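You operate a simulated robot arm through the tools that you are given. There is no shell and no other tool. Be economical: measure what you need, move in short steps, check, and stop when the job is done.

Carry out the task below with a simulated two-armed robot. There is one attempt and no reset: what you move stays moved.

TASK
Run both carrot trays through the checker and count the one it rejects.
Fine: they lie on the checker ledge; one run each at 265 g; leave each where the checker sends it; the rejects slider ends at 2 pcs.

The check looks at the end state, three seconds after you hand in, the way a careful person would. Anything else that was tipped, shoved, dropped, spilled or broken makes it a failure.

THE ROBOT
Two 6-joint arms with two-finger grippers on one trunk, on a base that drives. Base frame: it is fixed to the floor where the robot stands at the start and does not move with it; the origin is under the middle of the robot, x ahead of it, y to its left, z up; the surface under the hand at the start is at about z = 74. Lengths are in cm, angles in rad, forces in N, time in s.
The left shoulder is at the start at [3, 17.8, 93.8], the right one opposite. With the tool pointing down near the work surface each hand reaches from about 48 to 82 cm from the robot's upright axis, wherever it stands, measured 20 degrees to its own side. Places, roughly: deep tray [100, 125, 100]; level dial [60, -20, 80]; rejects slider [70, -20, 100]; small tray [100, 75, 50]; speed dial [60, -30, 80]; tray [75, 125, 25]; weight dial [60, 0, 80]. Payload 2.54 kg a hand.
The tool frame of a hand sits at the grasp point between the pads (the TCP): z along the fingers, y along the line on which they close. The tips reach 3 cm beyond it. Largest opening 11.6 cm; the body of the gripper starts 9.5 cm behind the TCP.
Orientation is that of the tool frame in the base frame, as a unit quaternion [w, x, y, z]. With the fingers straight down and closing along the base's y, the tool's x points along the base's -x, its y along +y and its z along -z.

THE INTERFACE
- The arms move only by the tool play_rows. It takes "left_moves", "right_moves" or both (then of equal length, played together; a hand with none holds still); each is a list of rows, each a list of 7 numbers: the closure in counts, from 0 (fully open) to 255 (shut), then the shift along the tool's x, y, z in cm, then the turn, a rotation vector about the tool's x, y, z in rad. In form: [[fingers, tx, ty, tz, wx, wy, wz], ...]. A call has 1 to 12 rows; each row shifts and turns the commanded pose from where the row before left it, along the tool's axes as they then stand. A row lasts 0.2 s, in which the tool goes at most 5 cm and 0.15 rad; a call with a longer step from one row to the next is refused whole, and so is a gripper value outside its range. Where a pose cannot be reached the arm comes as near as it can. A force on the tool above 40 N (or 10 N above the force at the start of the call, whichever is more), or a blocked arm, ends the call early, and 0.2 s more pass. Each finger travels about 15.3 cm/s and halts on what it meets, pressing with about 25 N; the grip force reading is that of the motor and also rises with nothing between the fingers. The clock runs only during rows and for 0.2 s after the last one: add rows that do not move to give the fingers time. It gives the time, the measured TCP pose, the force on the tool (base axes), the opening and the grip force at its end, in the units of the frame above (readings bear some noise), with the torque about the TCP (base axes, N m) and any sound that the robot's microphone picked up.
- Cameras (640 x 400 px; columns grow to the right, rows downward): "scene" is now at [4.45, -0.85, 165.41]; the picture's right is [-0.11, -0.99, 0.00], its down [-0.80, 0.09, -0.60] and it looks along [0.59, -0.07, -0.80] (base axes); focal length 266 px, centre (320, 200). "left" rides on the left gripper at [6.9, 1.5, -12.2] in its tool frame; the picture's right is [-0.21, 0.98, 0.00], its down [-0.83, -0.18, -0.53] and it looks along [-0.52, -0.11, 0.85] (tool axes); focal length 251 px, centre (320, 200). "right" rides on the right gripper at [6.9, -1.5, -12.2] in its tool frame; the picture's right is [0.21, 0.98, 0.00], its down [-0.83, 0.18, -0.53] and it looks along [-0.52, 0.11, 0.85] (tool axes); focal length 251 px, centre (320, 200). There is no depth. A picture from a camera that has moved, and an enlarged one, comes with that camera's place and axes in the base frame and with its lens.
- grab_frame(camera): a new picture of that camera. The clock stands still meanwhile.
- slide_trunk(by): slides the trunk up (or, below 0, down) by that many cm; the arms and the scene camera ride with it, the base frame stays. It gives what a move gives, with no picture.
- base_move(legs): drives the robot by 1 to 6 legs, each [ahead, left, turn to the left] in cm, cm and rad, along the robot's own axes; the way and the turn of a leg run together, so that a leg with both is an arc; at most 150 cm and 3.142 rad a leg. The arms and the cameras ride along, it lands a little off, and it stops where it bumps. It gives what a move gives.
- pan_tilt(pan, tilt): turns the head with the scene camera to pan (to the left, within 2.496 rad either way) and tilt (down, from -0.506 to 1.204), counted from straight ahead of the robot. It gives what a move gives.
- close_up(camera, box): a new picture of the part [left, top, right, bottom] of that camera's present view, enlarged. The clock stands still meanwhile.
- hand_in(): hands the job in; it is judged then, once.

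Work in short steps. Places have to be worked out from the pictures, the camera data and where the tool is seen: move nearer, look again, correct. Check each grasp and each placing, and mend what went wrong. You have 120 turns and 100 pictures in all, those below and enlarged ones among them. Open the grippers and draw the arms clear of the work before you hand the job in, unless the task says otherwise; then end with one line.

The tools are called after "Call:" as a command line: name --argument value ..., lists and objects as JSON in quotes. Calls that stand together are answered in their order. play_rows: Moves the arms, as the interface text tells. Its arguments: {"type":"object","properties":{"left_moves":{"type":"array"},"right_moves":{"type":"array"}},"required":[]} The other tools are called the same way: slide_trunk (by) slides the trunk up or down; base_move (legs) drives the base; pan_tilt (pan, tilt) turns the head that bears the scene camera; grab_frame (camera) takes a picture; close_up (camera, box) takes an enlarged picture of a part of a camera's view; hand_in () hands the job in.

At the start:

```text
clock: 0.0
left_tool_pos: [53.46, 13.56, 111.01]
left_tool_rot: [0.0, 0.0, 1.0, 0.0]
left_wrist_force: [0.1, 0.5, -0.1]
left_moment: [-0.01, -0.01, 0.02]
left_gripper_width: 11.57
left_grasp_force: 0.1
right_tool_pos: [42.44, -30.68, 118.24]
right_tool_rot: [-0.001, 0.0, 1.0, 0.0]
right_wrist_force: [0.3, 0.7, 0.3]
right_moment: [-0.01, -0.04, 0.06]
right_gripper_width: 11.61
right_grasp_force: 0.1
trunk travel left (down, up): [-15.0, 39.0]
robot x, y, heading: [0.06, 0.39, -0.005]
head pan, tilt: [-0.108, 0.93]
```

scene: 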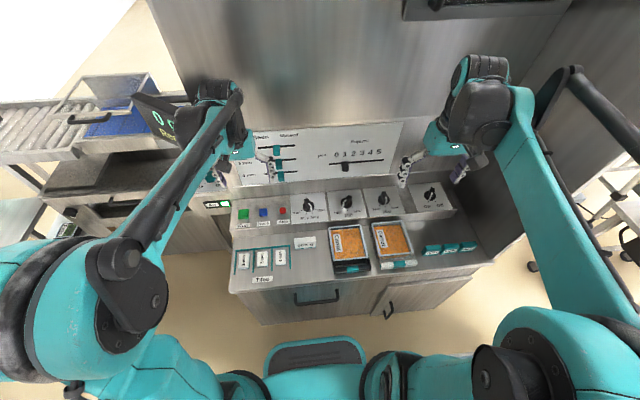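
right: 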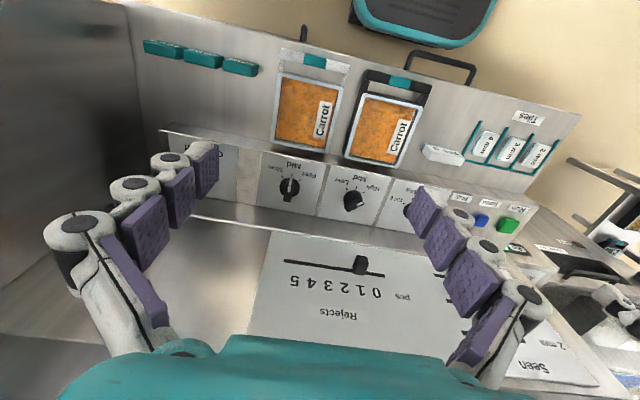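
left: 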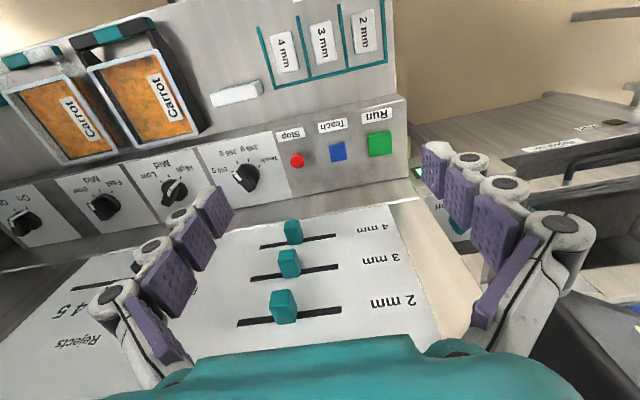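

I'll look closely at the panel and the surroundings first.

Call:
close_up --camera "scene" --box '[220, 110, 480, 290]'

Call:
close_up --camera "scene" --box '[0, 50, 260, 240]'

Call:
close_up --camera "left" --box '[0, 80, 420, 340]'

```text
2.22 times, centred on (350, 200) of scene
camera zoom: at [4.45, -0.85, 165.41], right [-0.11, -0.99, 0.0], down [-0.8, 0.09, -0.6], along [0.59, -0.07, -0.8], focal length 591 px, centre (253, 200)
```

zoom: 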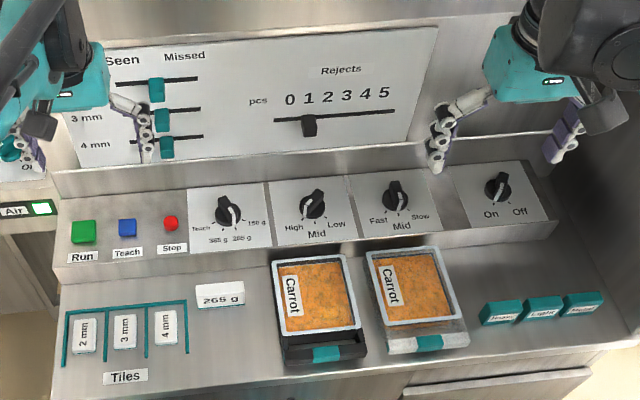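

```text
2.11 times, centred on (130, 145) of scene
camera zoom: at [4.45, -0.85, 165.41], right [-0.11, -0.99, 0.0], down [-0.8, 0.09, -0.6], along [0.59, -0.07, -0.8], focal length 560 px, centre (720, 316)
```

zoom: 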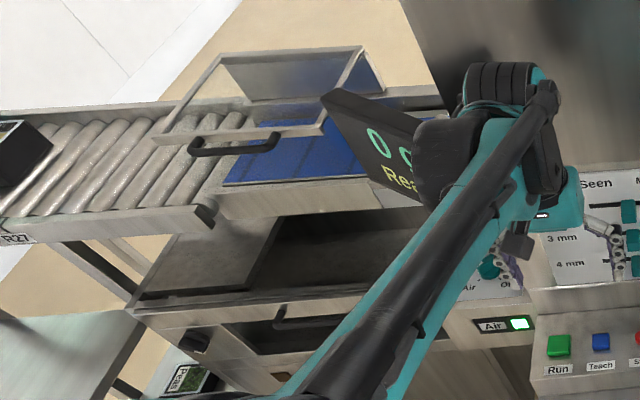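

```text
1.52 times, centred on (210, 210) of left
camera zoom: at [46.54, 15.06, 123.12], right [0.21, 0.98, 0.0], down [0.83, -0.18, 0.53], along [0.52, -0.11, -0.85], focal length 383 px, centre (488, 185)
```

zoom: 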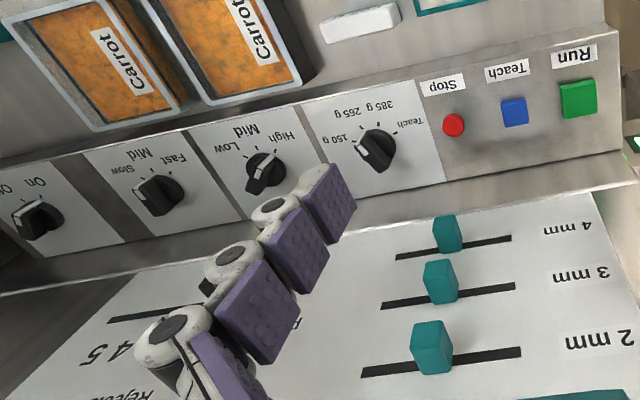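

The checker seems to be on the left. Pan the head left to study it.

Call:
pan_tilt --pan 0.8 --tilt 0.6

Call:
grab_frame --camera "scene"

```text
clock: 1.2
left_tool_pos: [53.44, 13.55, 111.02]
left_tool_rot: [0.001, 0.0, 1.0, 0.0]
left_wrist_force: [-0.1, 0.2, -0.4]
left_moment: [-0.02, -0.01, -0.01]
left_gripper_width: 11.59
left_grasp_force: 0.0
right_tool_pos: [42.6, -30.69, 118.25]
right_tool_rot: [0.001, 0.0, 1.0, -0.001]
right_wrist_force: [-0.2, -0.1, 0.3]
right_moment: [-0.01, -0.01, 0.03]
right_gripper_width: 11.62
right_grasp_force: 0.0
trunk travel left (down, up): [-15.0, 39.0]
robot x, y, heading: [-0.21, 0.21, -0.001]
head pan, tilt: [0.799, 0.6]
```

```text
93 pictures are left
camera scene: at [3.27, 6.29, 168.1], right [0.72, -0.7, 0.0], down [-0.39, -0.4, -0.82], along [0.58, 0.59, -0.57], focal length 266 px, centre (320, 200)
```

scene: 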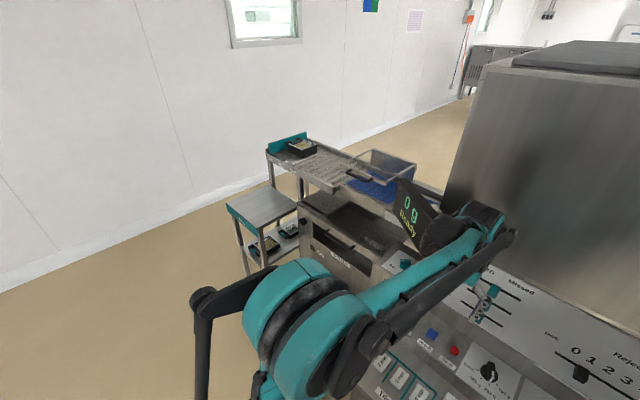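

Call:
close_up --camera "scene" --box '[210, 120, 460, 290]'

Call:
close_up --camera "right" --box '[120, 20, 640, 345]'

```text
2.35 times, centred on (335, 205) of scene
camera zoom: at [3.27, 6.29, 168.1], right [0.72, -0.7, 0.0], down [-0.39, -0.4, -0.82], along [0.58, 0.59, -0.57], focal length 626 px, centre (285, 188)
```

zoom: 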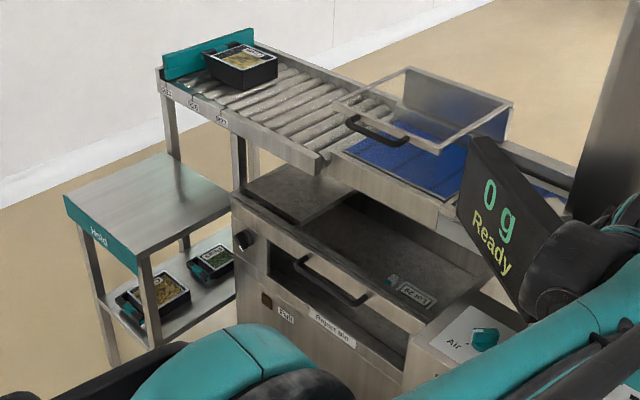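

```text
1.23 times, centred on (380, 182) of right
camera zoom: at [35.7, -32.21, 130.43], right [-0.21, 0.98, 0.0], down [0.83, 0.18, 0.53], along [0.52, 0.11, -0.85], focal length 310 px, centre (246, 222)
```

zoom: 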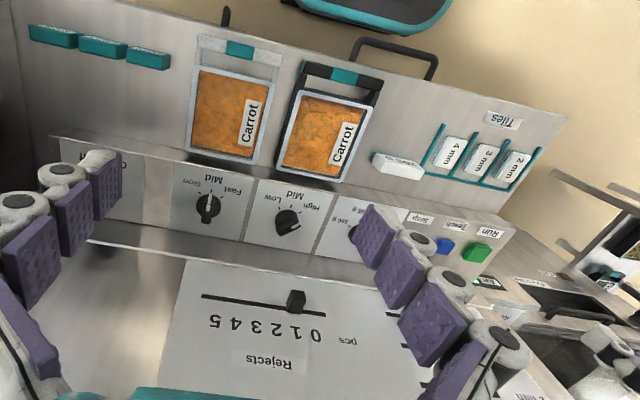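

Call:
close_up --camera "left" --box '[0, 120, 300, 260]'

Call:
close_up --camera "right" --box '[130, 30, 450, 230]'

```text
2.13 times, centred on (150, 190) of left
camera zoom: at [46.55, 15.06, 123.12], right [0.21, 0.98, 0.0], down [0.83, -0.18, 0.53], along [0.52, -0.11, -0.85], focal length 536 px, centre (683, 221)
```

zoom: 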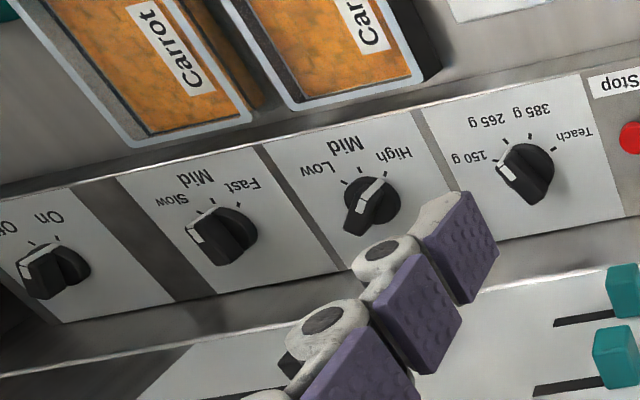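

```text
2.00 times, centred on (290, 130) of right
camera zoom: at [35.7, -32.21, 130.43], right [-0.21, 0.98, 0.0], down [0.83, 0.18, 0.53], along [0.52, 0.11, -0.85], focal length 503 px, centre (380, 340)
```

zoom: 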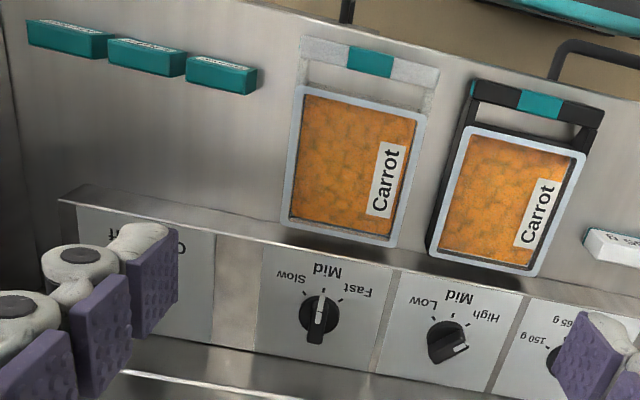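

Move the left hand over the weight dial for a closer look.

Call:
play_rows --left_moves '[[0, 1.8, -3.8, 2], [0, 1.8, -3.8, 2], [0, 1.8, -3.8, 2]]'

```text
refused: a row must be a list of 7 entries
```

Retry with full rows.

Call:
play_rows --left_moves '[[0, 1.8, -3.8, 2, 0, 0, 0], [0, 1.8, -3.8, 2, 0, 0, 0], [0, 1.8, -3.8, 2, 0, 0, 0]]'

Call:
grab_frame --camera "left"

```text
clock: 2.0
left_tool_pos: [47.92, 2.02, 104.99]
left_tool_rot: [-0.001, 0.0, 1.0, 0.0]
left_wrist_force: [0.5, 0.0, 0.5]
left_moment: [0.0, -0.01, 0.0]
left_gripper_width: 11.57
left_grasp_force: 0.2
right_tool_pos: [42.5, -30.74, 118.2]
right_tool_rot: [0.0, -0.001, 1.0, 0.0]
right_wrist_force: [-0.1, -1.1, -0.1]
right_moment: [0.04, 0.0, 0.01]
right_gripper_width: 11.61
right_grasp_force: 0.0
trunk travel left (down, up): [-15.0, 39.0]
robot x, y, heading: [-0.12, 0.17, -0.002]
head pan, tilt: [0.799, 0.6]
```

```text
88 pictures are left
camera left: at [40.97, 3.64, 117.1], right [0.21, 0.98, 0.0], down [0.83, -0.18, 0.53], along [0.52, -0.11, -0.85], focal length 251 px, centre (320, 200)
```

left: 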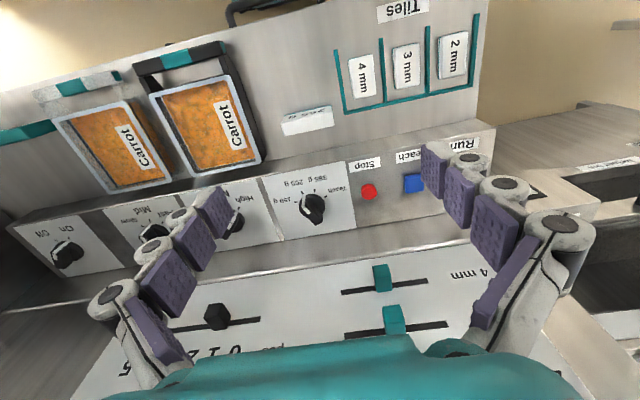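

Call:
close_up --camera "left" --box '[230, 150, 430, 275]'

Call:
close_up --camera "left" --box '[0, 60, 260, 280]'

```text
3.20 times, centred on (330, 212) of left
camera zoom: at [40.97, 3.64, 117.1], right [0.21, 0.98, 0.0], down [0.83, -0.18, 0.53], along [0.52, -0.11, -0.85], focal length 805 px, centre (288, 160)
```

zoom: 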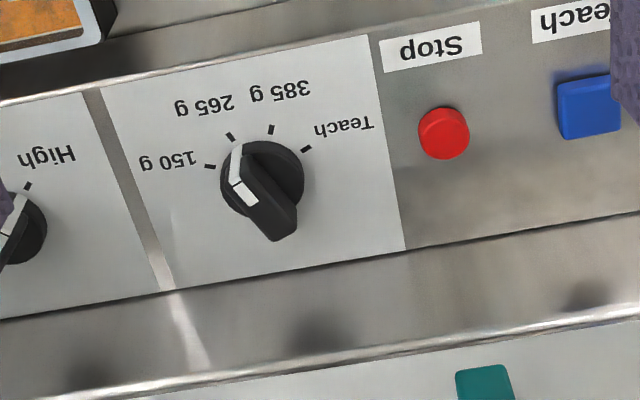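

```text
1.82 times, centred on (130, 170) of left
camera zoom: at [40.97, 3.64, 117.1], right [0.21, 0.98, 0.0], down [0.83, -0.18, 0.53], along [0.52, -0.11, -0.85], focal length 457 px, centre (666, 254)
```

zoom: 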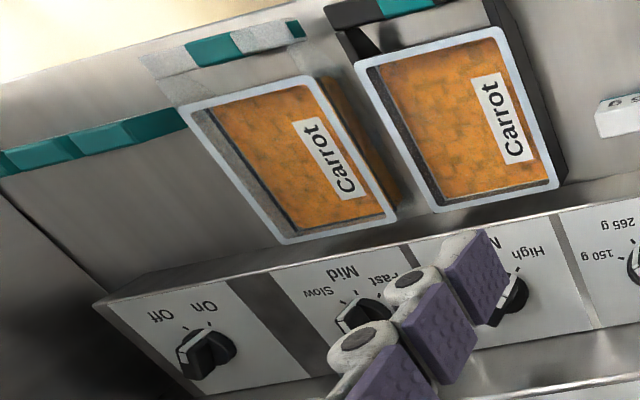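

Weight dial pointer seems near 265 g; I'll view it from more directly above to be sure, and see the level/speed dials.

Call:
play_rows --left_moves '[[0, -4, 0, -1, 0, 0, 0], [0, -4, 0, -1, 0, 0, 0], [0, -2, 0, 0, 0, 0, 0]]'

Call:
close_up --camera "left" --box '[230, 50, 390, 150]'

Call:
close_up --camera "left" --box '[0, 0, 640, 400]'

```text
clock: 2.8
left_tool_pos: [58.07, 2.49, 106.89]
left_tool_rot: [0.0, 0.0, 1.0, 0.001]
left_wrist_force: [0.0, -0.2, -1.0]
left_moment: [-0.01, 0.03, 0.0]
left_gripper_width: 11.61
left_grasp_force: 0.1
right_tool_pos: [42.7, -30.61, 118.2]
right_tool_rot: [0.0, 0.0, 1.0, -0.001]
right_wrist_force: [0.8, -1.1, 0.1]
right_moment: [-0.01, 0.01, 0.01]
right_gripper_width: 11.6
right_grasp_force: 0.1
trunk travel left (down, up): [-15.0, 39.0]
robot x, y, heading: [0.2, 0.34, 0.003]
head pan, tilt: [0.799, 0.6]
```

```text
4.00 times, centred on (310, 100) of left
camera zoom: at [51.2, 3.95, 119.07], right [0.21, 0.98, 0.0], down [0.83, -0.18, 0.53], along [0.52, -0.11, -0.85], focal length 1006 px, centre (360, 600)
```

zoom: 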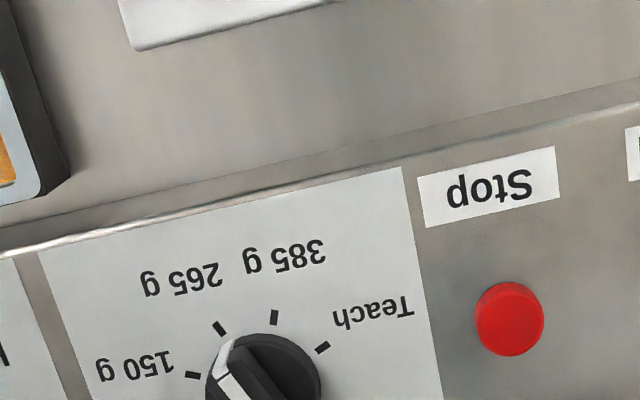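

```text
1.00 times, centred on (320, 200) of left (not enlarged: the box is as wide or as high as the picture)
camera zoom: at [51.2, 3.95, 119.07], right [0.21, 0.98, 0.0], down [0.83, -0.18, 0.53], along [0.52, -0.11, -0.85], focal length 251 px, centre (320, 200)
```

zoom: 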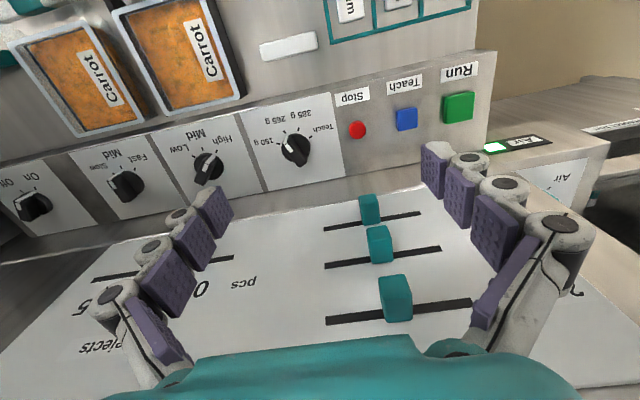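

Call:
close_up --camera "left" --box '[140, 90, 350, 210]'

```text
3.05 times, centred on (245, 150) of left
camera zoom: at [51.2, 3.95, 119.07], right [0.21, 0.98, 0.0], down [0.83, -0.18, 0.53], along [0.52, -0.11, -0.85], focal length 766 px, centre (549, 352)
```

zoom: 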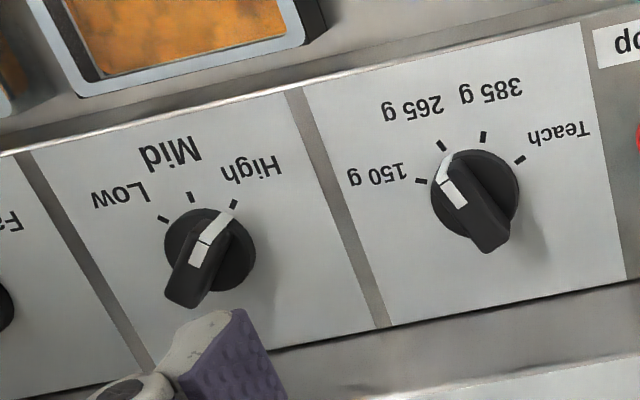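

Weight dial is at 265 g already. Now look at tray handles with the right wrist camera lower, and with a steep scene view.

Call:
play_rows --right_moves '[[0, 0, 3, 4, 0, 0, 0], [0, 0, 3, 4, 0, 0, 0], [0, 0, 3, 4, 0, 0, 0], [0, 0, 0, 3, 0, 0, 0]]'

Call:
grab_frame --camera "right"

Call:
pan_tilt --pan -0.35 --tilt 1.1

Call:
close_up --camera "scene" --box '[220, 90, 420, 215]'

```text
clock: 3.8
left_tool_pos: [58.07, 2.32, 106.94]
left_tool_rot: [0.001, 0.0, 1.0, 0.0]
left_wrist_force: [-0.2, -0.1, -0.2]
left_moment: [0.05, -0.04, 0.03]
left_gripper_width: 11.6
left_grasp_force: 0.1
right_tool_pos: [42.66, -21.92, 103.09]
right_tool_rot: [0.0, 0.0, 1.0, 0.0]
right_wrist_force: [0.3, 0.0, 0.0]
right_moment: [-0.01, 0.0, -0.04]
right_gripper_width: 11.6
right_grasp_force: 0.1
trunk travel left (down, up): [-15.0, 39.0]
robot x, y, heading: [-0.02, -0.01, -0.002]
head pan, tilt: [0.799, 0.6]
```

```text
82 pictures are left
camera right: at [35.77, -23.45, 115.35], right [-0.21, 0.98, 0.0], down [0.83, 0.18, 0.53], along [0.52, 0.11, -0.85], focal length 251 px, centre (320, 200)
```

right: 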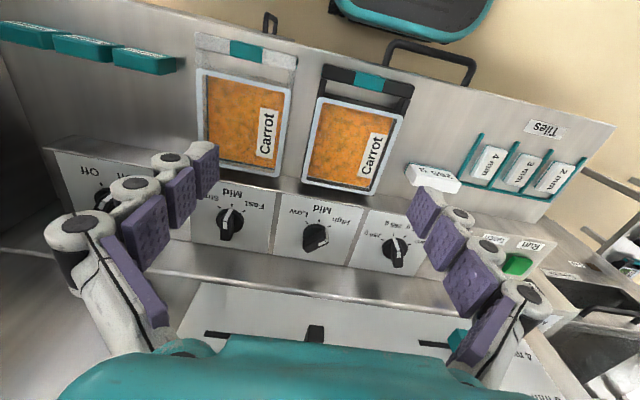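

```text
clock: 5.2
left_tool_pos: [58.1, 2.4, 106.99]
left_tool_rot: [0.001, -0.001, 1.0, 0.0]
left_wrist_force: [-0.7, 0.2, 0.3]
left_moment: [0.02, 0.01, 0.01]
left_gripper_width: 11.62
left_grasp_force: 0.0
right_tool_pos: [42.72, -21.97, 103.09]
right_tool_rot: [0.0, -0.001, 1.0, 0.0]
right_wrist_force: [0.1, 0.4, 0.7]
right_moment: [-0.02, 0.04, 0.02]
right_gripper_width: 11.57
right_grasp_force: 0.1
trunk travel left (down, up): [-15.0, 39.0]
robot x, y, heading: [0.12, -0.22, -0.0]
head pan, tilt: [-0.351, 1.1]
```

```text
3.20 times, centred on (320, 152) of scene
camera zoom: at [3.04, -2.21, 164.24], right [-0.34, -0.94, 0.0], down [-0.84, 0.31, -0.45], along [0.43, -0.16, -0.89], focal length 851 px, centre (320, 352)
```

zoom: 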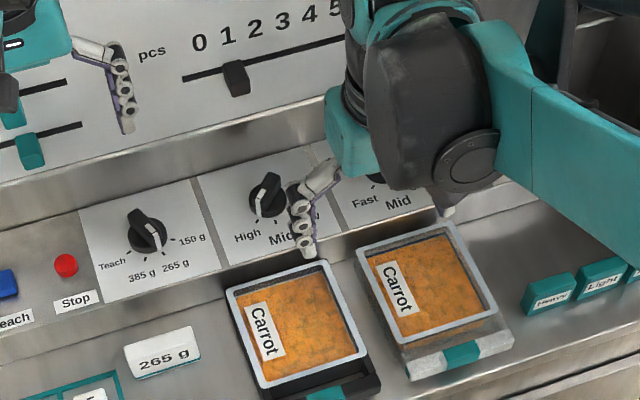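

Call:
close_up --camera "right" --box '[180, 20, 440, 200]'

Call:
close_up --camera "scene" --box '[260, 160, 400, 248]'

```text
2.22 times, centred on (310, 110) of right
camera zoom: at [35.73, -23.42, 115.44], right [-0.21, 0.98, 0.0], down [0.83, 0.18, 0.53], along [0.52, 0.11, -0.85], focal length 559 px, centre (342, 400)
```

zoom: 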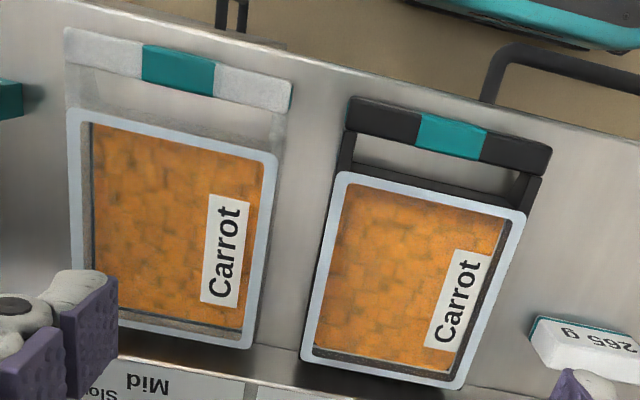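

```text
4.55 times, centred on (330, 204) of scene
camera zoom: at [3.04, -2.21, 164.24], right [-0.34, -0.94, 0.0], down [-0.84, 0.31, -0.45], along [0.43, -0.16, -0.89], focal length 1209 px, centre (274, 182)
```

zoom: 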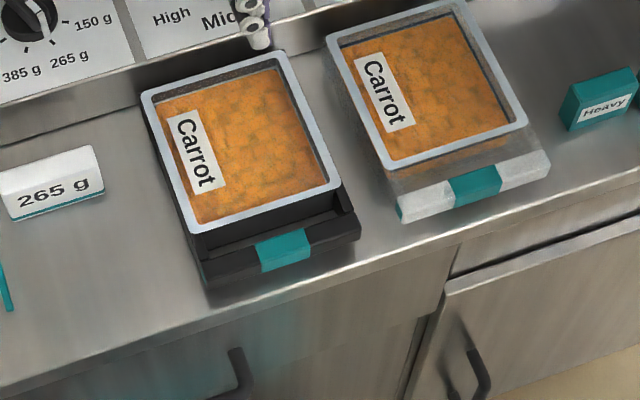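

Look at the right side, and the checker again at wide view.

Call:
pan_tilt --pan -0.9 --tilt 0.6

Call:
grab_frame --camera "scene"

```text
clock: 6.2
left_tool_pos: [58.14, 2.58, 107.05]
left_tool_rot: [0.0, 0.0, 1.0, 0.0]
left_wrist_force: [0.5, 0.6, -0.8]
left_moment: [0.01, -0.02, 0.01]
left_gripper_width: 11.59
left_grasp_force: 0.0
right_tool_pos: [42.52, -21.95, 103.22]
right_tool_rot: [0.001, 0.0, 1.0, 0.0]
right_wrist_force: [-0.2, 0.1, 0.6]
right_moment: [-0.03, -0.01, -0.01]
right_gripper_width: 11.59
right_grasp_force: 0.1
trunk travel left (down, up): [-15.0, 39.0]
robot x, y, heading: [-0.44, -0.02, -0.001]
head pan, tilt: [-0.901, 0.6]
```

```text
78 pictures are left
camera scene: at [2.61, -6.97, 168.1], right [-0.78, -0.62, 0.0], down [-0.35, 0.44, -0.82], along [0.51, -0.65, -0.57], focal length 266 px, centre (320, 200)
```

scene: 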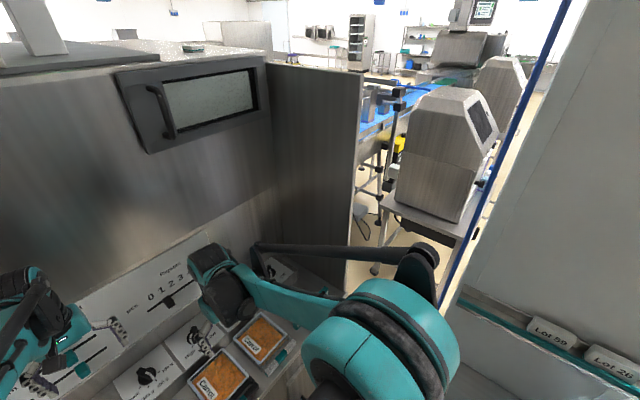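

Back away and drive left to view the checker frontally (first hands up a bit).

Call:
play_rows --left_moves '[[0, 4, 0, -2, 0, 0, 0], [0, 4, 0, -2, 0, 0, 0], [0, 3, 0, -2, 0, 0, 0]]' --right_moves '[[0, 0, 0, -4, 0, 0, 0], [0, 0, 0, -4, 0, 0, 0], [0, 0, 0, -4, 0, 0, 0]]'

Call:
base_move --legs '[[-25, 0, 0], [0, 65, 0]]'

Call:
pan_tilt --pan 0.1 --tilt 0.6

Call:
grab_frame --camera "scene"

```text
clock: 7.0
left_tool_pos: [46.87, 2.22, 112.91]
left_tool_rot: [0.001, 0.0, 1.0, 0.0]
left_wrist_force: [-0.8, 0.1, 1.1]
left_moment: [0.01, -0.04, 0.01]
left_gripper_width: 11.61
left_grasp_force: 0.1
right_tool_pos: [42.54, -21.66, 114.97]
right_tool_rot: [0.001, 0.001, 1.0, 0.0]
right_wrist_force: [-0.8, -0.5, 0.4]
right_moment: [0.0, -0.08, 0.01]
right_gripper_width: 11.6
right_grasp_force: 0.0
trunk travel left (down, up): [-15.0, 39.0]
robot x, y, heading: [-0.11, 0.02, -0.002]
head pan, tilt: [-0.901, 0.6]
```

```text
clock: 12.0
left_tool_pos: [22.7, 66.53, 112.76]
left_tool_rot: [-0.001, 0.008, 1.0, 0.0]
left_wrist_force: [-0.7, 0.4, -0.4]
left_moment: [-0.02, 0.01, 0.0]
left_gripper_width: 11.6
left_grasp_force: 0.1
right_tool_pos: [17.97, 42.42, 114.82]
right_tool_rot: [0.0, 0.008, 1.0, 0.0]
right_wrist_force: [-0.1, 0.6, 0.3]
right_moment: [-0.03, -0.04, 0.04]
right_gripper_width: 11.59
right_grasp_force: 0.1
trunk travel left (down, up): [-15.0, 39.0]
robot x, y, heading: [-24.37, 65.09, -0.017]
head pan, tilt: [-0.901, 0.6]
```

```text
clock: 13.2
left_tool_pos: [22.71, 66.25, 112.77]
left_tool_rot: [0.001, 0.009, 1.0, 0.0]
left_wrist_force: [0.7, 0.2, 0.1]
left_moment: [0.03, 0.01, 0.02]
left_gripper_width: 11.62
left_grasp_force: 0.0
right_tool_pos: [17.93, 42.33, 114.82]
right_tool_rot: [0.0, 0.007, 1.0, 0.0]
right_wrist_force: [-0.8, -0.6, -0.9]
right_moment: [0.02, -0.02, 0.03]
right_gripper_width: 11.63
right_grasp_force: 0.0
trunk travel left (down, up): [-15.0, 39.0]
robot x, y, heading: [-24.43, 64.91, -0.021]
head pan, tilt: [0.099, 0.6]
```

```text
77 pictures are left
camera scene: at [-18.48, 65.59, 168.1], right [0.08, -1.0, 0.0], down [-0.56, -0.05, -0.82], along [0.82, 0.07, -0.57], focal length 266 px, centre (320, 200)
```

scene: 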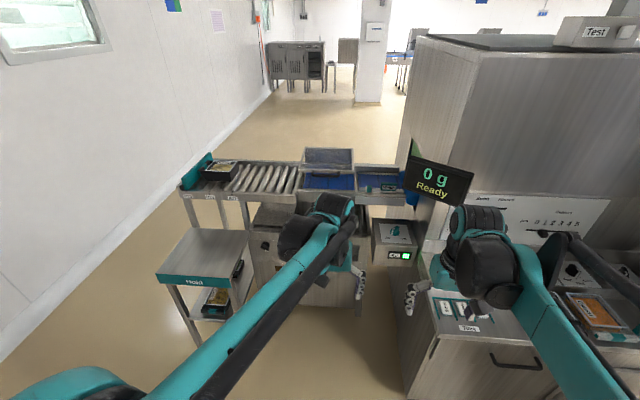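

Call:
close_up --camera "scene" --box '[170, 130, 490, 330]'

Call:
close_up --camera "scene" --box '[280, 135, 480, 260]'

```text
2.00 times, centred on (330, 230) of scene
camera zoom: at [-18.48, 65.59, 168.1], right [0.08, -1.0, 0.0], down [-0.56, -0.05, -0.82], along [0.82, 0.07, -0.57], focal length 532 px, centre (300, 140)
```

zoom: 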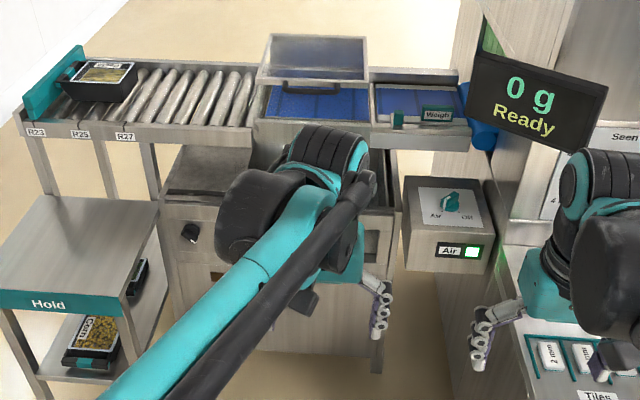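

```text
3.20 times, centred on (380, 198) of scene
camera zoom: at [-18.48, 65.59, 168.1], right [0.08, -1.0, 0.0], down [-0.56, -0.05, -0.82], along [0.82, 0.07, -0.57], focal length 851 px, centre (128, 208)
```

zoom: 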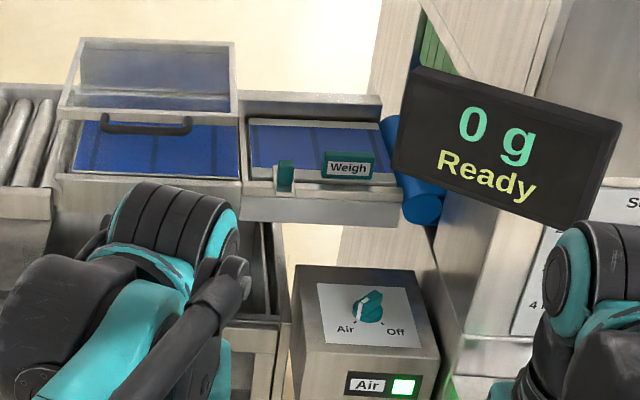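

The weigh belt is between the screen and the guard. I'll raise the trunk and swing the left arm aside for a clear look.

Call:
play_rows --left_moves '[[0, 4, 0, -1, 0, 0, 0], [0, 0, 4.5, -1, 0, 0, 0], [0, 0, 4.5, 0, 0, 0, 0], [0, 0, 4.5, 0, 0, 0, 0], [0, 0, 4.5, 0, 0, 0, 0], [0, 0, 4.5, 0, 0, 0, 0]]'

Call:
slide_trunk --by 25

Call:
pan_tilt --pan -0.1 --tilt 0.7

Call:
grab_frame --camera "scene"

```text
clock: 14.7
left_tool_pos: [18.99, 88.83, 114.55]
left_tool_rot: [0.0, 0.008, 1.0, 0.001]
left_wrist_force: [1.1, 0.1, -0.2]
left_moment: [-0.02, 0.01, -0.01]
left_gripper_width: 11.61
left_grasp_force: 0.1
right_tool_pos: [17.99, 42.47, 114.88]
right_tool_rot: [-0.001, 0.007, 1.0, 0.0]
right_wrist_force: [0.1, -0.1, -0.2]
right_moment: [-0.02, 0.03, -0.02]
right_gripper_width: 11.6
right_grasp_force: 0.1
trunk travel left (down, up): [-15.0, 39.0]
robot x, y, heading: [-24.41, 64.93, -0.02]
head pan, tilt: [0.099, 0.6]
```

```text
clock: 17.2
left_tool_pos: [18.99, 88.8, 139.59]
left_tool_rot: [0.0, 0.008, 1.0, 0.0]
left_wrist_force: [-0.3, 0.8, -0.4]
left_moment: [-0.01, -0.02, -0.02]
left_gripper_width: 11.6
left_grasp_force: 0.1
right_tool_pos: [18.02, 42.45, 139.9]
right_tool_rot: [0.0, 0.008, 1.0, 0.0]
right_wrist_force: [0.0, -1.4, 0.4]
right_moment: [0.0, -0.01, 0.01]
right_gripper_width: 11.59
right_grasp_force: 0.1
trunk travel left (down, up): [-40.0, 14.0]
robot x, y, heading: [-24.3, 64.96, -0.017]
head pan, tilt: [0.099, 0.6]
```

```text
clock: 18.0
left_tool_pos: [19.09, 88.78, 139.64]
left_tool_rot: [0.0, 0.008, 1.0, -0.001]
left_wrist_force: [0.0, 0.3, -0.6]
left_moment: [-0.01, 0.04, -0.03]
left_gripper_width: 11.61
left_grasp_force: 0.0
right_tool_pos: [18.05, 42.31, 139.88]
right_tool_rot: [-0.001, 0.008, 1.0, 0.0]
right_wrist_force: [-0.3, -0.1, 0.0]
right_moment: [-0.02, 0.0, 0.0]
right_gripper_width: 11.61
right_grasp_force: 0.0
trunk travel left (down, up): [-40.0, 14.0]
robot x, y, heading: [-24.29, 65.34, -0.017]
head pan, tilt: [-0.099, 0.7]
```

```text
74 pictures are left
camera scene: at [-18.84, 63.89, 192.24], right [-0.11, -0.99, 0.0], down [-0.64, 0.07, -0.77], along [0.76, -0.09, -0.64], focal length 266 px, centre (320, 200)
```

scene: 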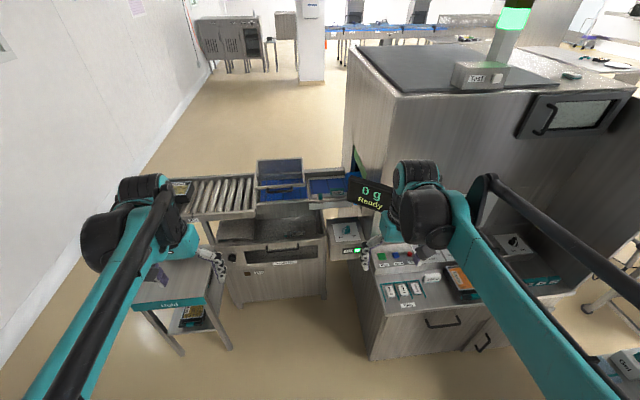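

Call:
close_up --camera "scene" --box '[170, 130, 410, 280]'

Call:
close_up --camera "scene" --box '[290, 130, 430, 260]'

```text
2.67 times, centred on (290, 205) of scene
camera zoom: at [-18.84, 63.89, 192.24], right [-0.11, -0.99, 0.0], down [-0.64, 0.07, -0.77], along [0.76, -0.09, -0.64], focal length 710 px, centre (400, 187)
```

zoom: 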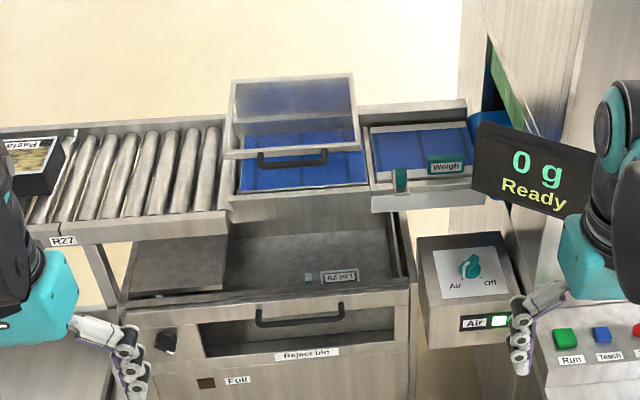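

```text
3.08 times, centred on (360, 195) of scene
camera zoom: at [-18.84, 63.89, 192.24], right [-0.11, -0.99, 0.0], down [-0.64, 0.07, -0.77], along [0.76, -0.09, -0.64], focal length 819 px, centre (197, 215)
```

zoom: 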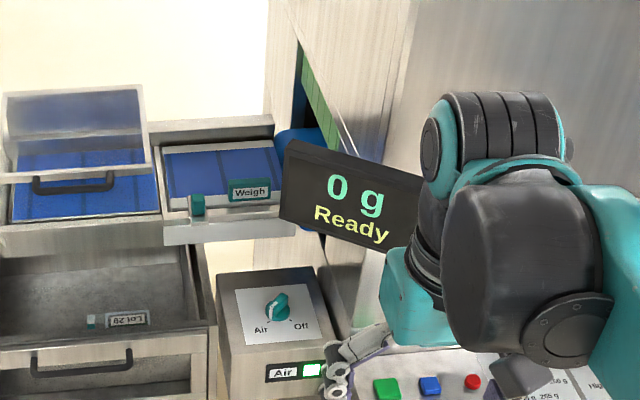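

Check the right side of the machine for an infeed, from the raised head.

Call:
pan_tilt --pan -0.6 --tilt 0.5

Call:
grab_frame --camera "scene"

```text
clock: 18.9
left_tool_pos: [18.92, 88.86, 139.61]
left_tool_rot: [-0.001, 0.008, 1.0, 0.0]
left_wrist_force: [-1.2, 0.7, -0.6]
left_moment: [0.01, -0.02, 0.0]
left_gripper_width: 11.59
left_grasp_force: 0.0
right_tool_pos: [18.02, 42.41, 139.75]
right_tool_rot: [0.0, 0.008, 1.0, 0.0]
right_wrist_force: [-0.2, 0.9, 0.1]
right_moment: [0.02, 0.0, -0.01]
right_gripper_width: 11.6
right_grasp_force: 0.1
trunk travel left (down, up): [-40.0, 14.0]
robot x, y, heading: [-24.62, 64.73, -0.016]
head pan, tilt: [-0.6, 0.499]
```

```text
71 pictures are left
camera scene: at [-19.85, 59.61, 194.01], right [-0.58, -0.82, 0.0], down [-0.39, 0.28, -0.88], along [0.72, -0.51, -0.48], focal length 266 px, centre (320, 200)
```

scene: 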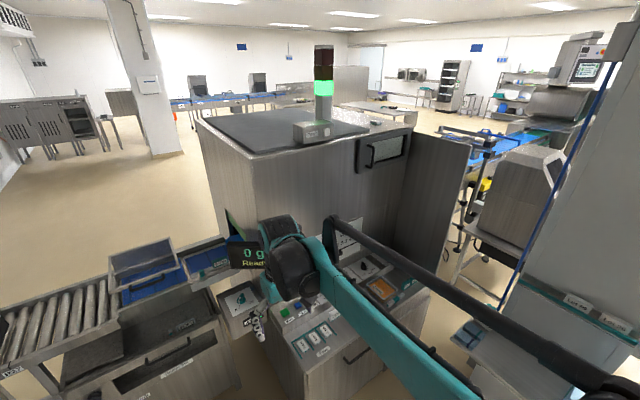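

No infeed belt there; the "Weigh" plate is the place. I drive forward to the checker to measure the weigh plate with the wrist cameras (hands are high at z≈140).

Call:
base_move --legs '[[50, 0, 0.017]]'

Call:
grab_frame --camera "right"

Call:
grab_frame --camera "left"

```text
clock: 21.8
left_tool_pos: [68.2, 89.32, 139.53]
left_tool_rot: [0.0, -0.002, 1.0, 0.0]
left_wrist_force: [0.1, 0.3, -0.4]
left_moment: [0.03, 0.03, 0.02]
left_gripper_width: 11.62
left_grasp_force: 0.2
right_tool_pos: [68.24, 42.97, 139.93]
right_tool_rot: [0.0, -0.002, 1.0, 0.001]
right_wrist_force: [0.0, -0.8, 1.3]
right_moment: [0.01, 0.02, -0.02]
right_gripper_width: 11.6
right_grasp_force: 0.1
trunk travel left (down, up): [-40.0, 14.0]
robot x, y, heading: [25.07, 64.84, 0.006]
head pan, tilt: [-0.6, 0.499]
```

```text
70 pictures are left
camera right: at [61.27, 41.41, 152.08], right [-0.22, 0.98, 0.0], down [0.82, 0.19, 0.53], along [0.52, 0.12, -0.85], focal length 251 px, centre (320, 200)
```

right: 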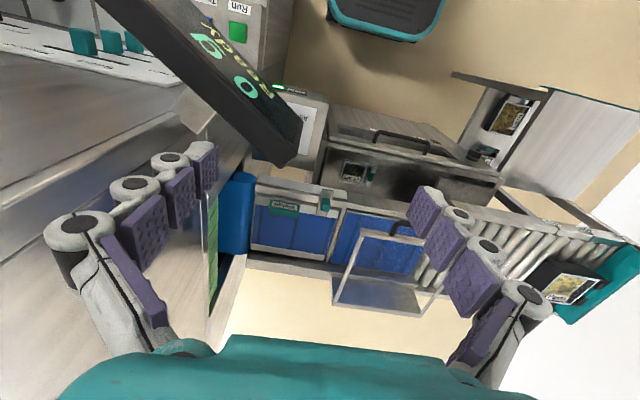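

```text
69 pictures are left
camera left: at [61.18, 90.84, 151.75], right [0.21, 0.98, 0.0], down [0.83, -0.18, 0.53], along [0.52, -0.11, -0.85], focal length 251 px, centre (320, 200)
```

left: 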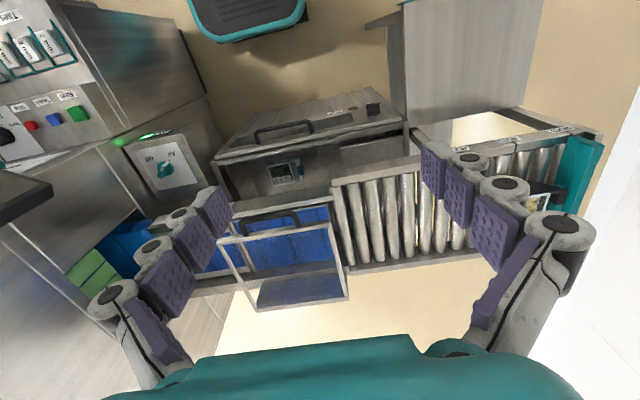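

Call:
close_up --camera "right" --box '[200, 140, 480, 315]'

Call:
close_up --camera "left" --box '[80, 140, 380, 330]'

```text
2.29 times, centred on (340, 228) of right
camera zoom: at [61.27, 41.41, 152.08], right [-0.22, 0.98, 0.0], down [0.82, 0.19, 0.53], along [0.52, 0.12, -0.85], focal length 575 px, centre (274, 137)
```

zoom: 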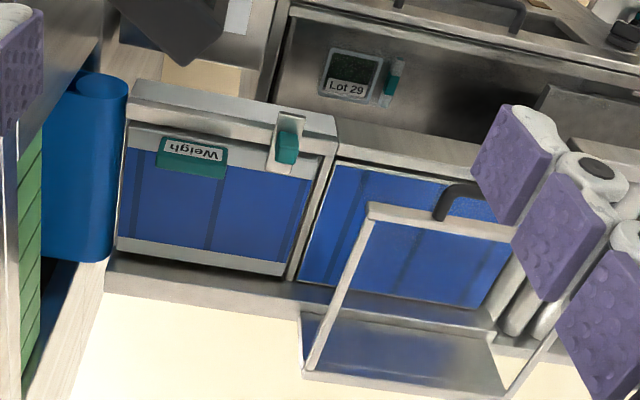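

```text
2.11 times, centred on (230, 235) of left
camera zoom: at [61.18, 90.84, 151.75], right [0.21, 0.98, 0.0], down [0.83, -0.18, 0.53], along [0.52, -0.11, -0.85], focal length 529 px, centre (510, 126)
```

zoom: 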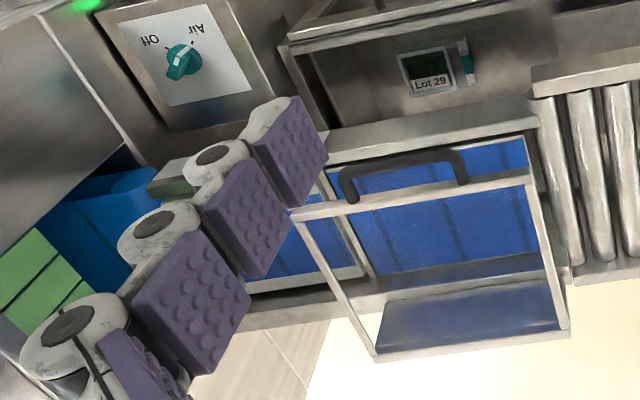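

Measured: weigh plate at z≈95.5, x≈100–116, y≈33–56; guard closed at z≈107. I'll place trays with handle leading (+y). Go back to fetch the black tray with the right hand.

Call:
base_move --legs '[[-46, 0, -0.006], [0, -61, 0]]'

Call:
slide_trunk --by -23

Call:
play_rows --right_moves '[[0, -2, 0, 0, 0, 0, -0.14], [0, 0, 0, 0, 0, 0, -0.143], [0, 0, 0, 0, 0, 0, -0.143], [0, 0, 0, 0, 0, 0, -0.143], [0, 0, 0, 0, 0, 0, -0.143], [0, 0, 0, 0, 0, 0, -0.143], [0, 0, 0, 0, 0, 0, -0.143], [0, 0, 0, 0, 0, 0, -0.143], [0, 0, 0, 0, 0, 0, -0.143], [0, 0, 0, 0, 0, 0, -0.143], [0, 0, 0, 0, 0, 0, -0.143]]'

Call:
grab_frame --camera "right"

```text
clock: 27.6
left_tool_pos: [22.42, 28.49, 139.5]
left_tool_rot: [0.0, -0.007, 1.0, 0.0]
left_wrist_force: [-0.3, -0.8, 0.6]
left_moment: [-0.01, -0.01, 0.05]
left_gripper_width: 11.61
left_grasp_force: 0.1
right_tool_pos: [22.78, -17.81, 139.9]
right_tool_rot: [-0.001, -0.007, 1.0, 0.0]
right_wrist_force: [-0.9, 0.1, -0.1]
right_moment: [0.0, 0.0, 0.02]
right_gripper_width: 11.63
right_grasp_force: 0.0
trunk travel left (down, up): [-40.0, 14.0]
robot x, y, heading: [-20.38, 3.15, 0.015]
head pan, tilt: [-0.6, 0.499]
```

```text
clock: 30.0
left_tool_pos: [22.49, 28.65, 116.7]
left_tool_rot: [-0.001, -0.006, 1.0, 0.0]
left_wrist_force: [-0.4, 0.4, 0.1]
left_moment: [0.04, 0.01, 0.0]
left_gripper_width: 11.58
left_grasp_force: 0.0
right_tool_pos: [22.84, -17.75, 116.8]
right_tool_rot: [0.0, -0.007, 1.0, 0.0]
right_wrist_force: [0.5, -0.3, -0.4]
right_moment: [-0.01, -0.01, -0.02]
right_gripper_width: 11.59
right_grasp_force: 0.1
trunk travel left (down, up): [-17.0, 37.0]
robot x, y, heading: [-20.31, 3.26, 0.016]
head pan, tilt: [-0.6, 0.499]
```

```text
clock: 32.4
left_tool_pos: [22.37, 28.65, 116.66]
left_tool_rot: [0.001, -0.007, 1.0, -0.001]
left_wrist_force: [0.6, -0.1, -0.3]
left_moment: [-0.03, 0.01, -0.02]
left_gripper_width: 11.61
left_grasp_force: 0.0
right_tool_pos: [24.82, -17.8, 116.85]
right_tool_rot: [0.0, 0.713, -0.701, 0.001]
right_wrist_force: [0.6, 1.1, 0.5]
right_moment: [0.0, 0.0, -0.01]
right_gripper_width: 11.6
right_grasp_force: 0.1
trunk travel left (down, up): [-17.0, 37.0]
robot x, y, heading: [-20.03, 3.22, 0.015]
head pan, tilt: [-0.6, 0.499]
```

```text
66 pictures are left
camera right: at [26.44, -24.69, 129.13], right [-0.97, -0.23, 0.0], down [-0.19, 0.82, 0.53], along [-0.12, 0.52, -0.85], focal length 251 px, centre (320, 200)
```

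right: 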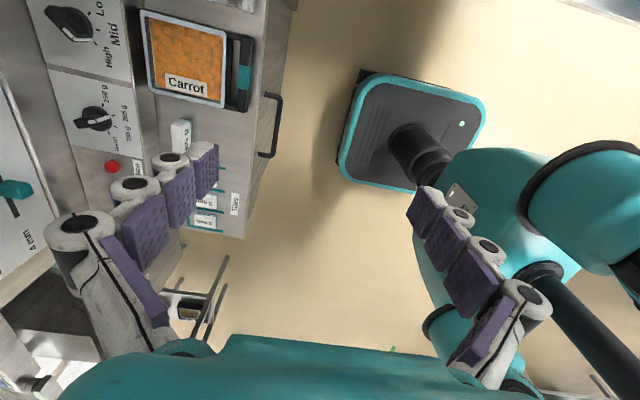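

Camera works and wrist rotation succeeded. Move over the black tray's handle and check from z≈92.

Call:
play_rows --right_moves '[[0, -0.3, -2.3, 4, 0, 0, 0], [0, -0.3, -2.3, 4, 0, 0, 0], [0, -0.3, -2.3, 4, 0, 0, 0], [0, -0.3, -2.3, 4, 0, 0, 0], [0, -0.3, -2.3, 4, 0, 0, 0], [0, -0.3, -2.3, 4, 0, 0, 0.005], [0, 0, 0, 0, 0, 0, 0]]'

Call:
grab_frame --camera "right"

```text
clock: 34.0
left_tool_pos: [22.2, 28.58, 116.63]
left_tool_rot: [0.0, -0.007, 1.0, 0.0]
left_wrist_force: [-0.2, 0.1, 0.7]
left_moment: [0.01, 0.02, 0.01]
left_gripper_width: 11.58
left_grasp_force: 0.1
right_tool_pos: [38.51, -16.08, 92.95]
right_tool_rot: [0.0, 0.709, -0.705, 0.0]
right_wrist_force: [-0.9, 0.5, 0.8]
right_moment: [-0.01, -0.06, 0.02]
right_gripper_width: 11.6
right_grasp_force: 0.1
trunk travel left (down, up): [-17.0, 37.0]
robot x, y, heading: [-20.64, 3.13, 0.01]
head pan, tilt: [-0.6, 0.499]
```

```text
65 pictures are left
camera right: at [40.02, -22.89, 105.21], right [-0.97, -0.22, 0.0], down [-0.19, 0.82, 0.53], along [-0.12, 0.52, -0.85], focal length 251 px, centre (320, 200)
```

right: 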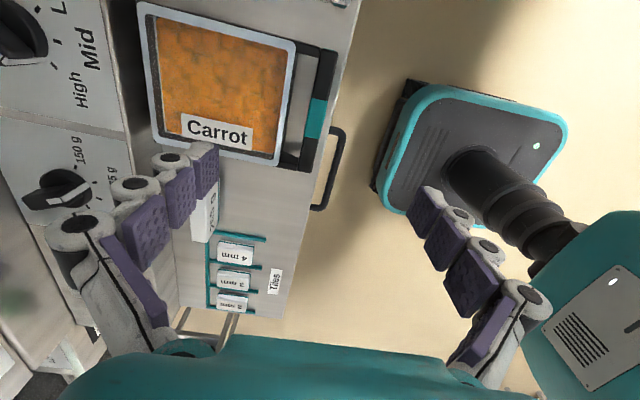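

Call:
close_up --camera "right" --box '[250, 30, 370, 190]'

```text
2.50 times, centred on (310, 110) of right
camera zoom: at [40.02, -22.89, 105.21], right [-0.97, -0.22, 0.0], down [-0.19, 0.82, 0.53], along [-0.12, 0.52, -0.85], focal length 629 px, centre (345, 425)
```

zoom: 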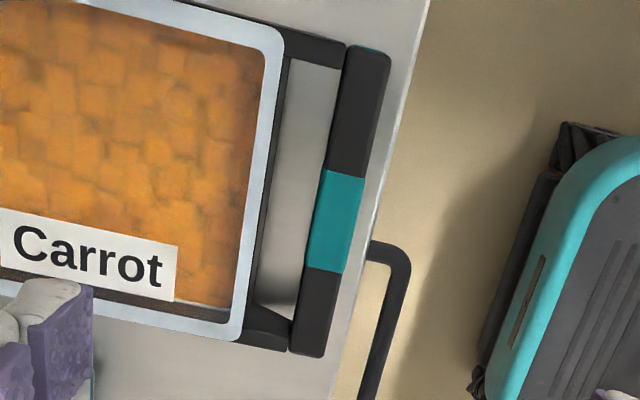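

Pre-close to 3 cm opening, shift x +0.3 and lower to z≈84.5, then look.

Call:
play_rows --right_moves '[[189, 0, -0.3, 3, 0, 0, 0], [189, 0, 0, 3, 0, 0, 0], [189, 0, 0, 2.4, 0, 0, 0], [189, 0, 0, 0, 0, 0, 0]]'

Call:
grab_frame --camera "right"

```text
clock: 35.0
left_tool_pos: [22.34, 28.55, 116.62]
left_tool_rot: [0.0, -0.007, 1.0, -0.001]
left_wrist_force: [0.2, 0.1, -0.4]
left_moment: [0.0, -0.02, 0.02]
left_gripper_width: 11.6
left_grasp_force: 0.0
right_tool_pos: [38.81, -15.89, 84.43]
right_tool_rot: [0.0, 0.71, -0.704, -0.001]
right_wrist_force: [-0.6, -0.1, 0.8]
right_moment: [0.0, 0.01, -0.01]
right_gripper_width: 3.0
right_grasp_force: 0.0
trunk travel left (down, up): [-17.0, 37.0]
robot x, y, heading: [-20.23, 3.27, 0.012]
head pan, tilt: [-0.6, 0.499]
```

```text
63 pictures are left
camera right: at [40.43, -22.78, 96.73], right [-0.97, -0.22, 0.0], down [-0.19, 0.82, 0.53], along [-0.12, 0.52, -0.85], focal length 251 px, centre (320, 200)
```

right: 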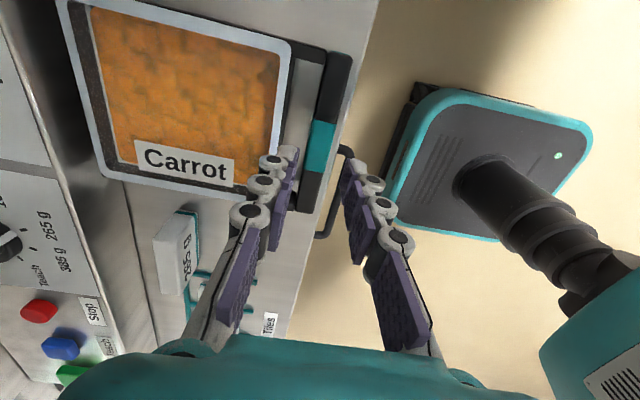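

Bar top confirmed at (38.83, −16.2, 78.4). Descend to z≈77.8 around it and look before closing.

Call:
play_rows --right_moves '[[189, 0.3, 0, 2.2, 0, 0, 0], [189, 0, 0, 2.2, 0, 0, 0], [189, 0, 0, 2.2, 0, 0, 0], [189, 0, 0, 0, 0, 0, 0]]'

Call:
grab_frame --camera "right"

```text
clock: 36.0
left_tool_pos: [22.38, 28.55, 116.68]
left_tool_rot: [-0.001, -0.007, 1.0, 0.0]
left_wrist_force: [0.0, 0.3, 0.4]
left_moment: [0.03, -0.02, 0.02]
left_gripper_width: 11.6
left_grasp_force: 0.0
right_tool_pos: [38.94, -15.98, 77.91]
right_tool_rot: [-0.001, 0.71, -0.704, 0.0]
right_wrist_force: [0.8, -0.2, 0.6]
right_moment: [-0.01, -0.01, -0.01]
right_gripper_width: 2.98
right_grasp_force: 0.1
trunk travel left (down, up): [-17.0, 37.0]
robot x, y, heading: [-20.31, 3.3, 0.011]
head pan, tilt: [-0.6, 0.499]
```

```text
62 pictures are left
camera right: at [40.63, -22.95, 90.11], right [-0.97, -0.22, 0.0], down [-0.19, 0.82, 0.53], along [-0.12, 0.52, -0.85], focal length 251 px, centre (320, 200)
```

right: 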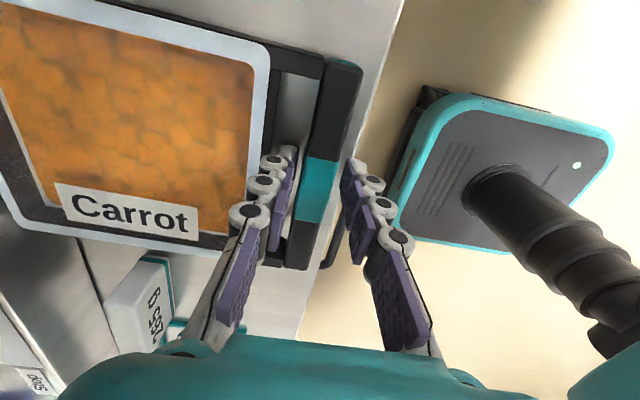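

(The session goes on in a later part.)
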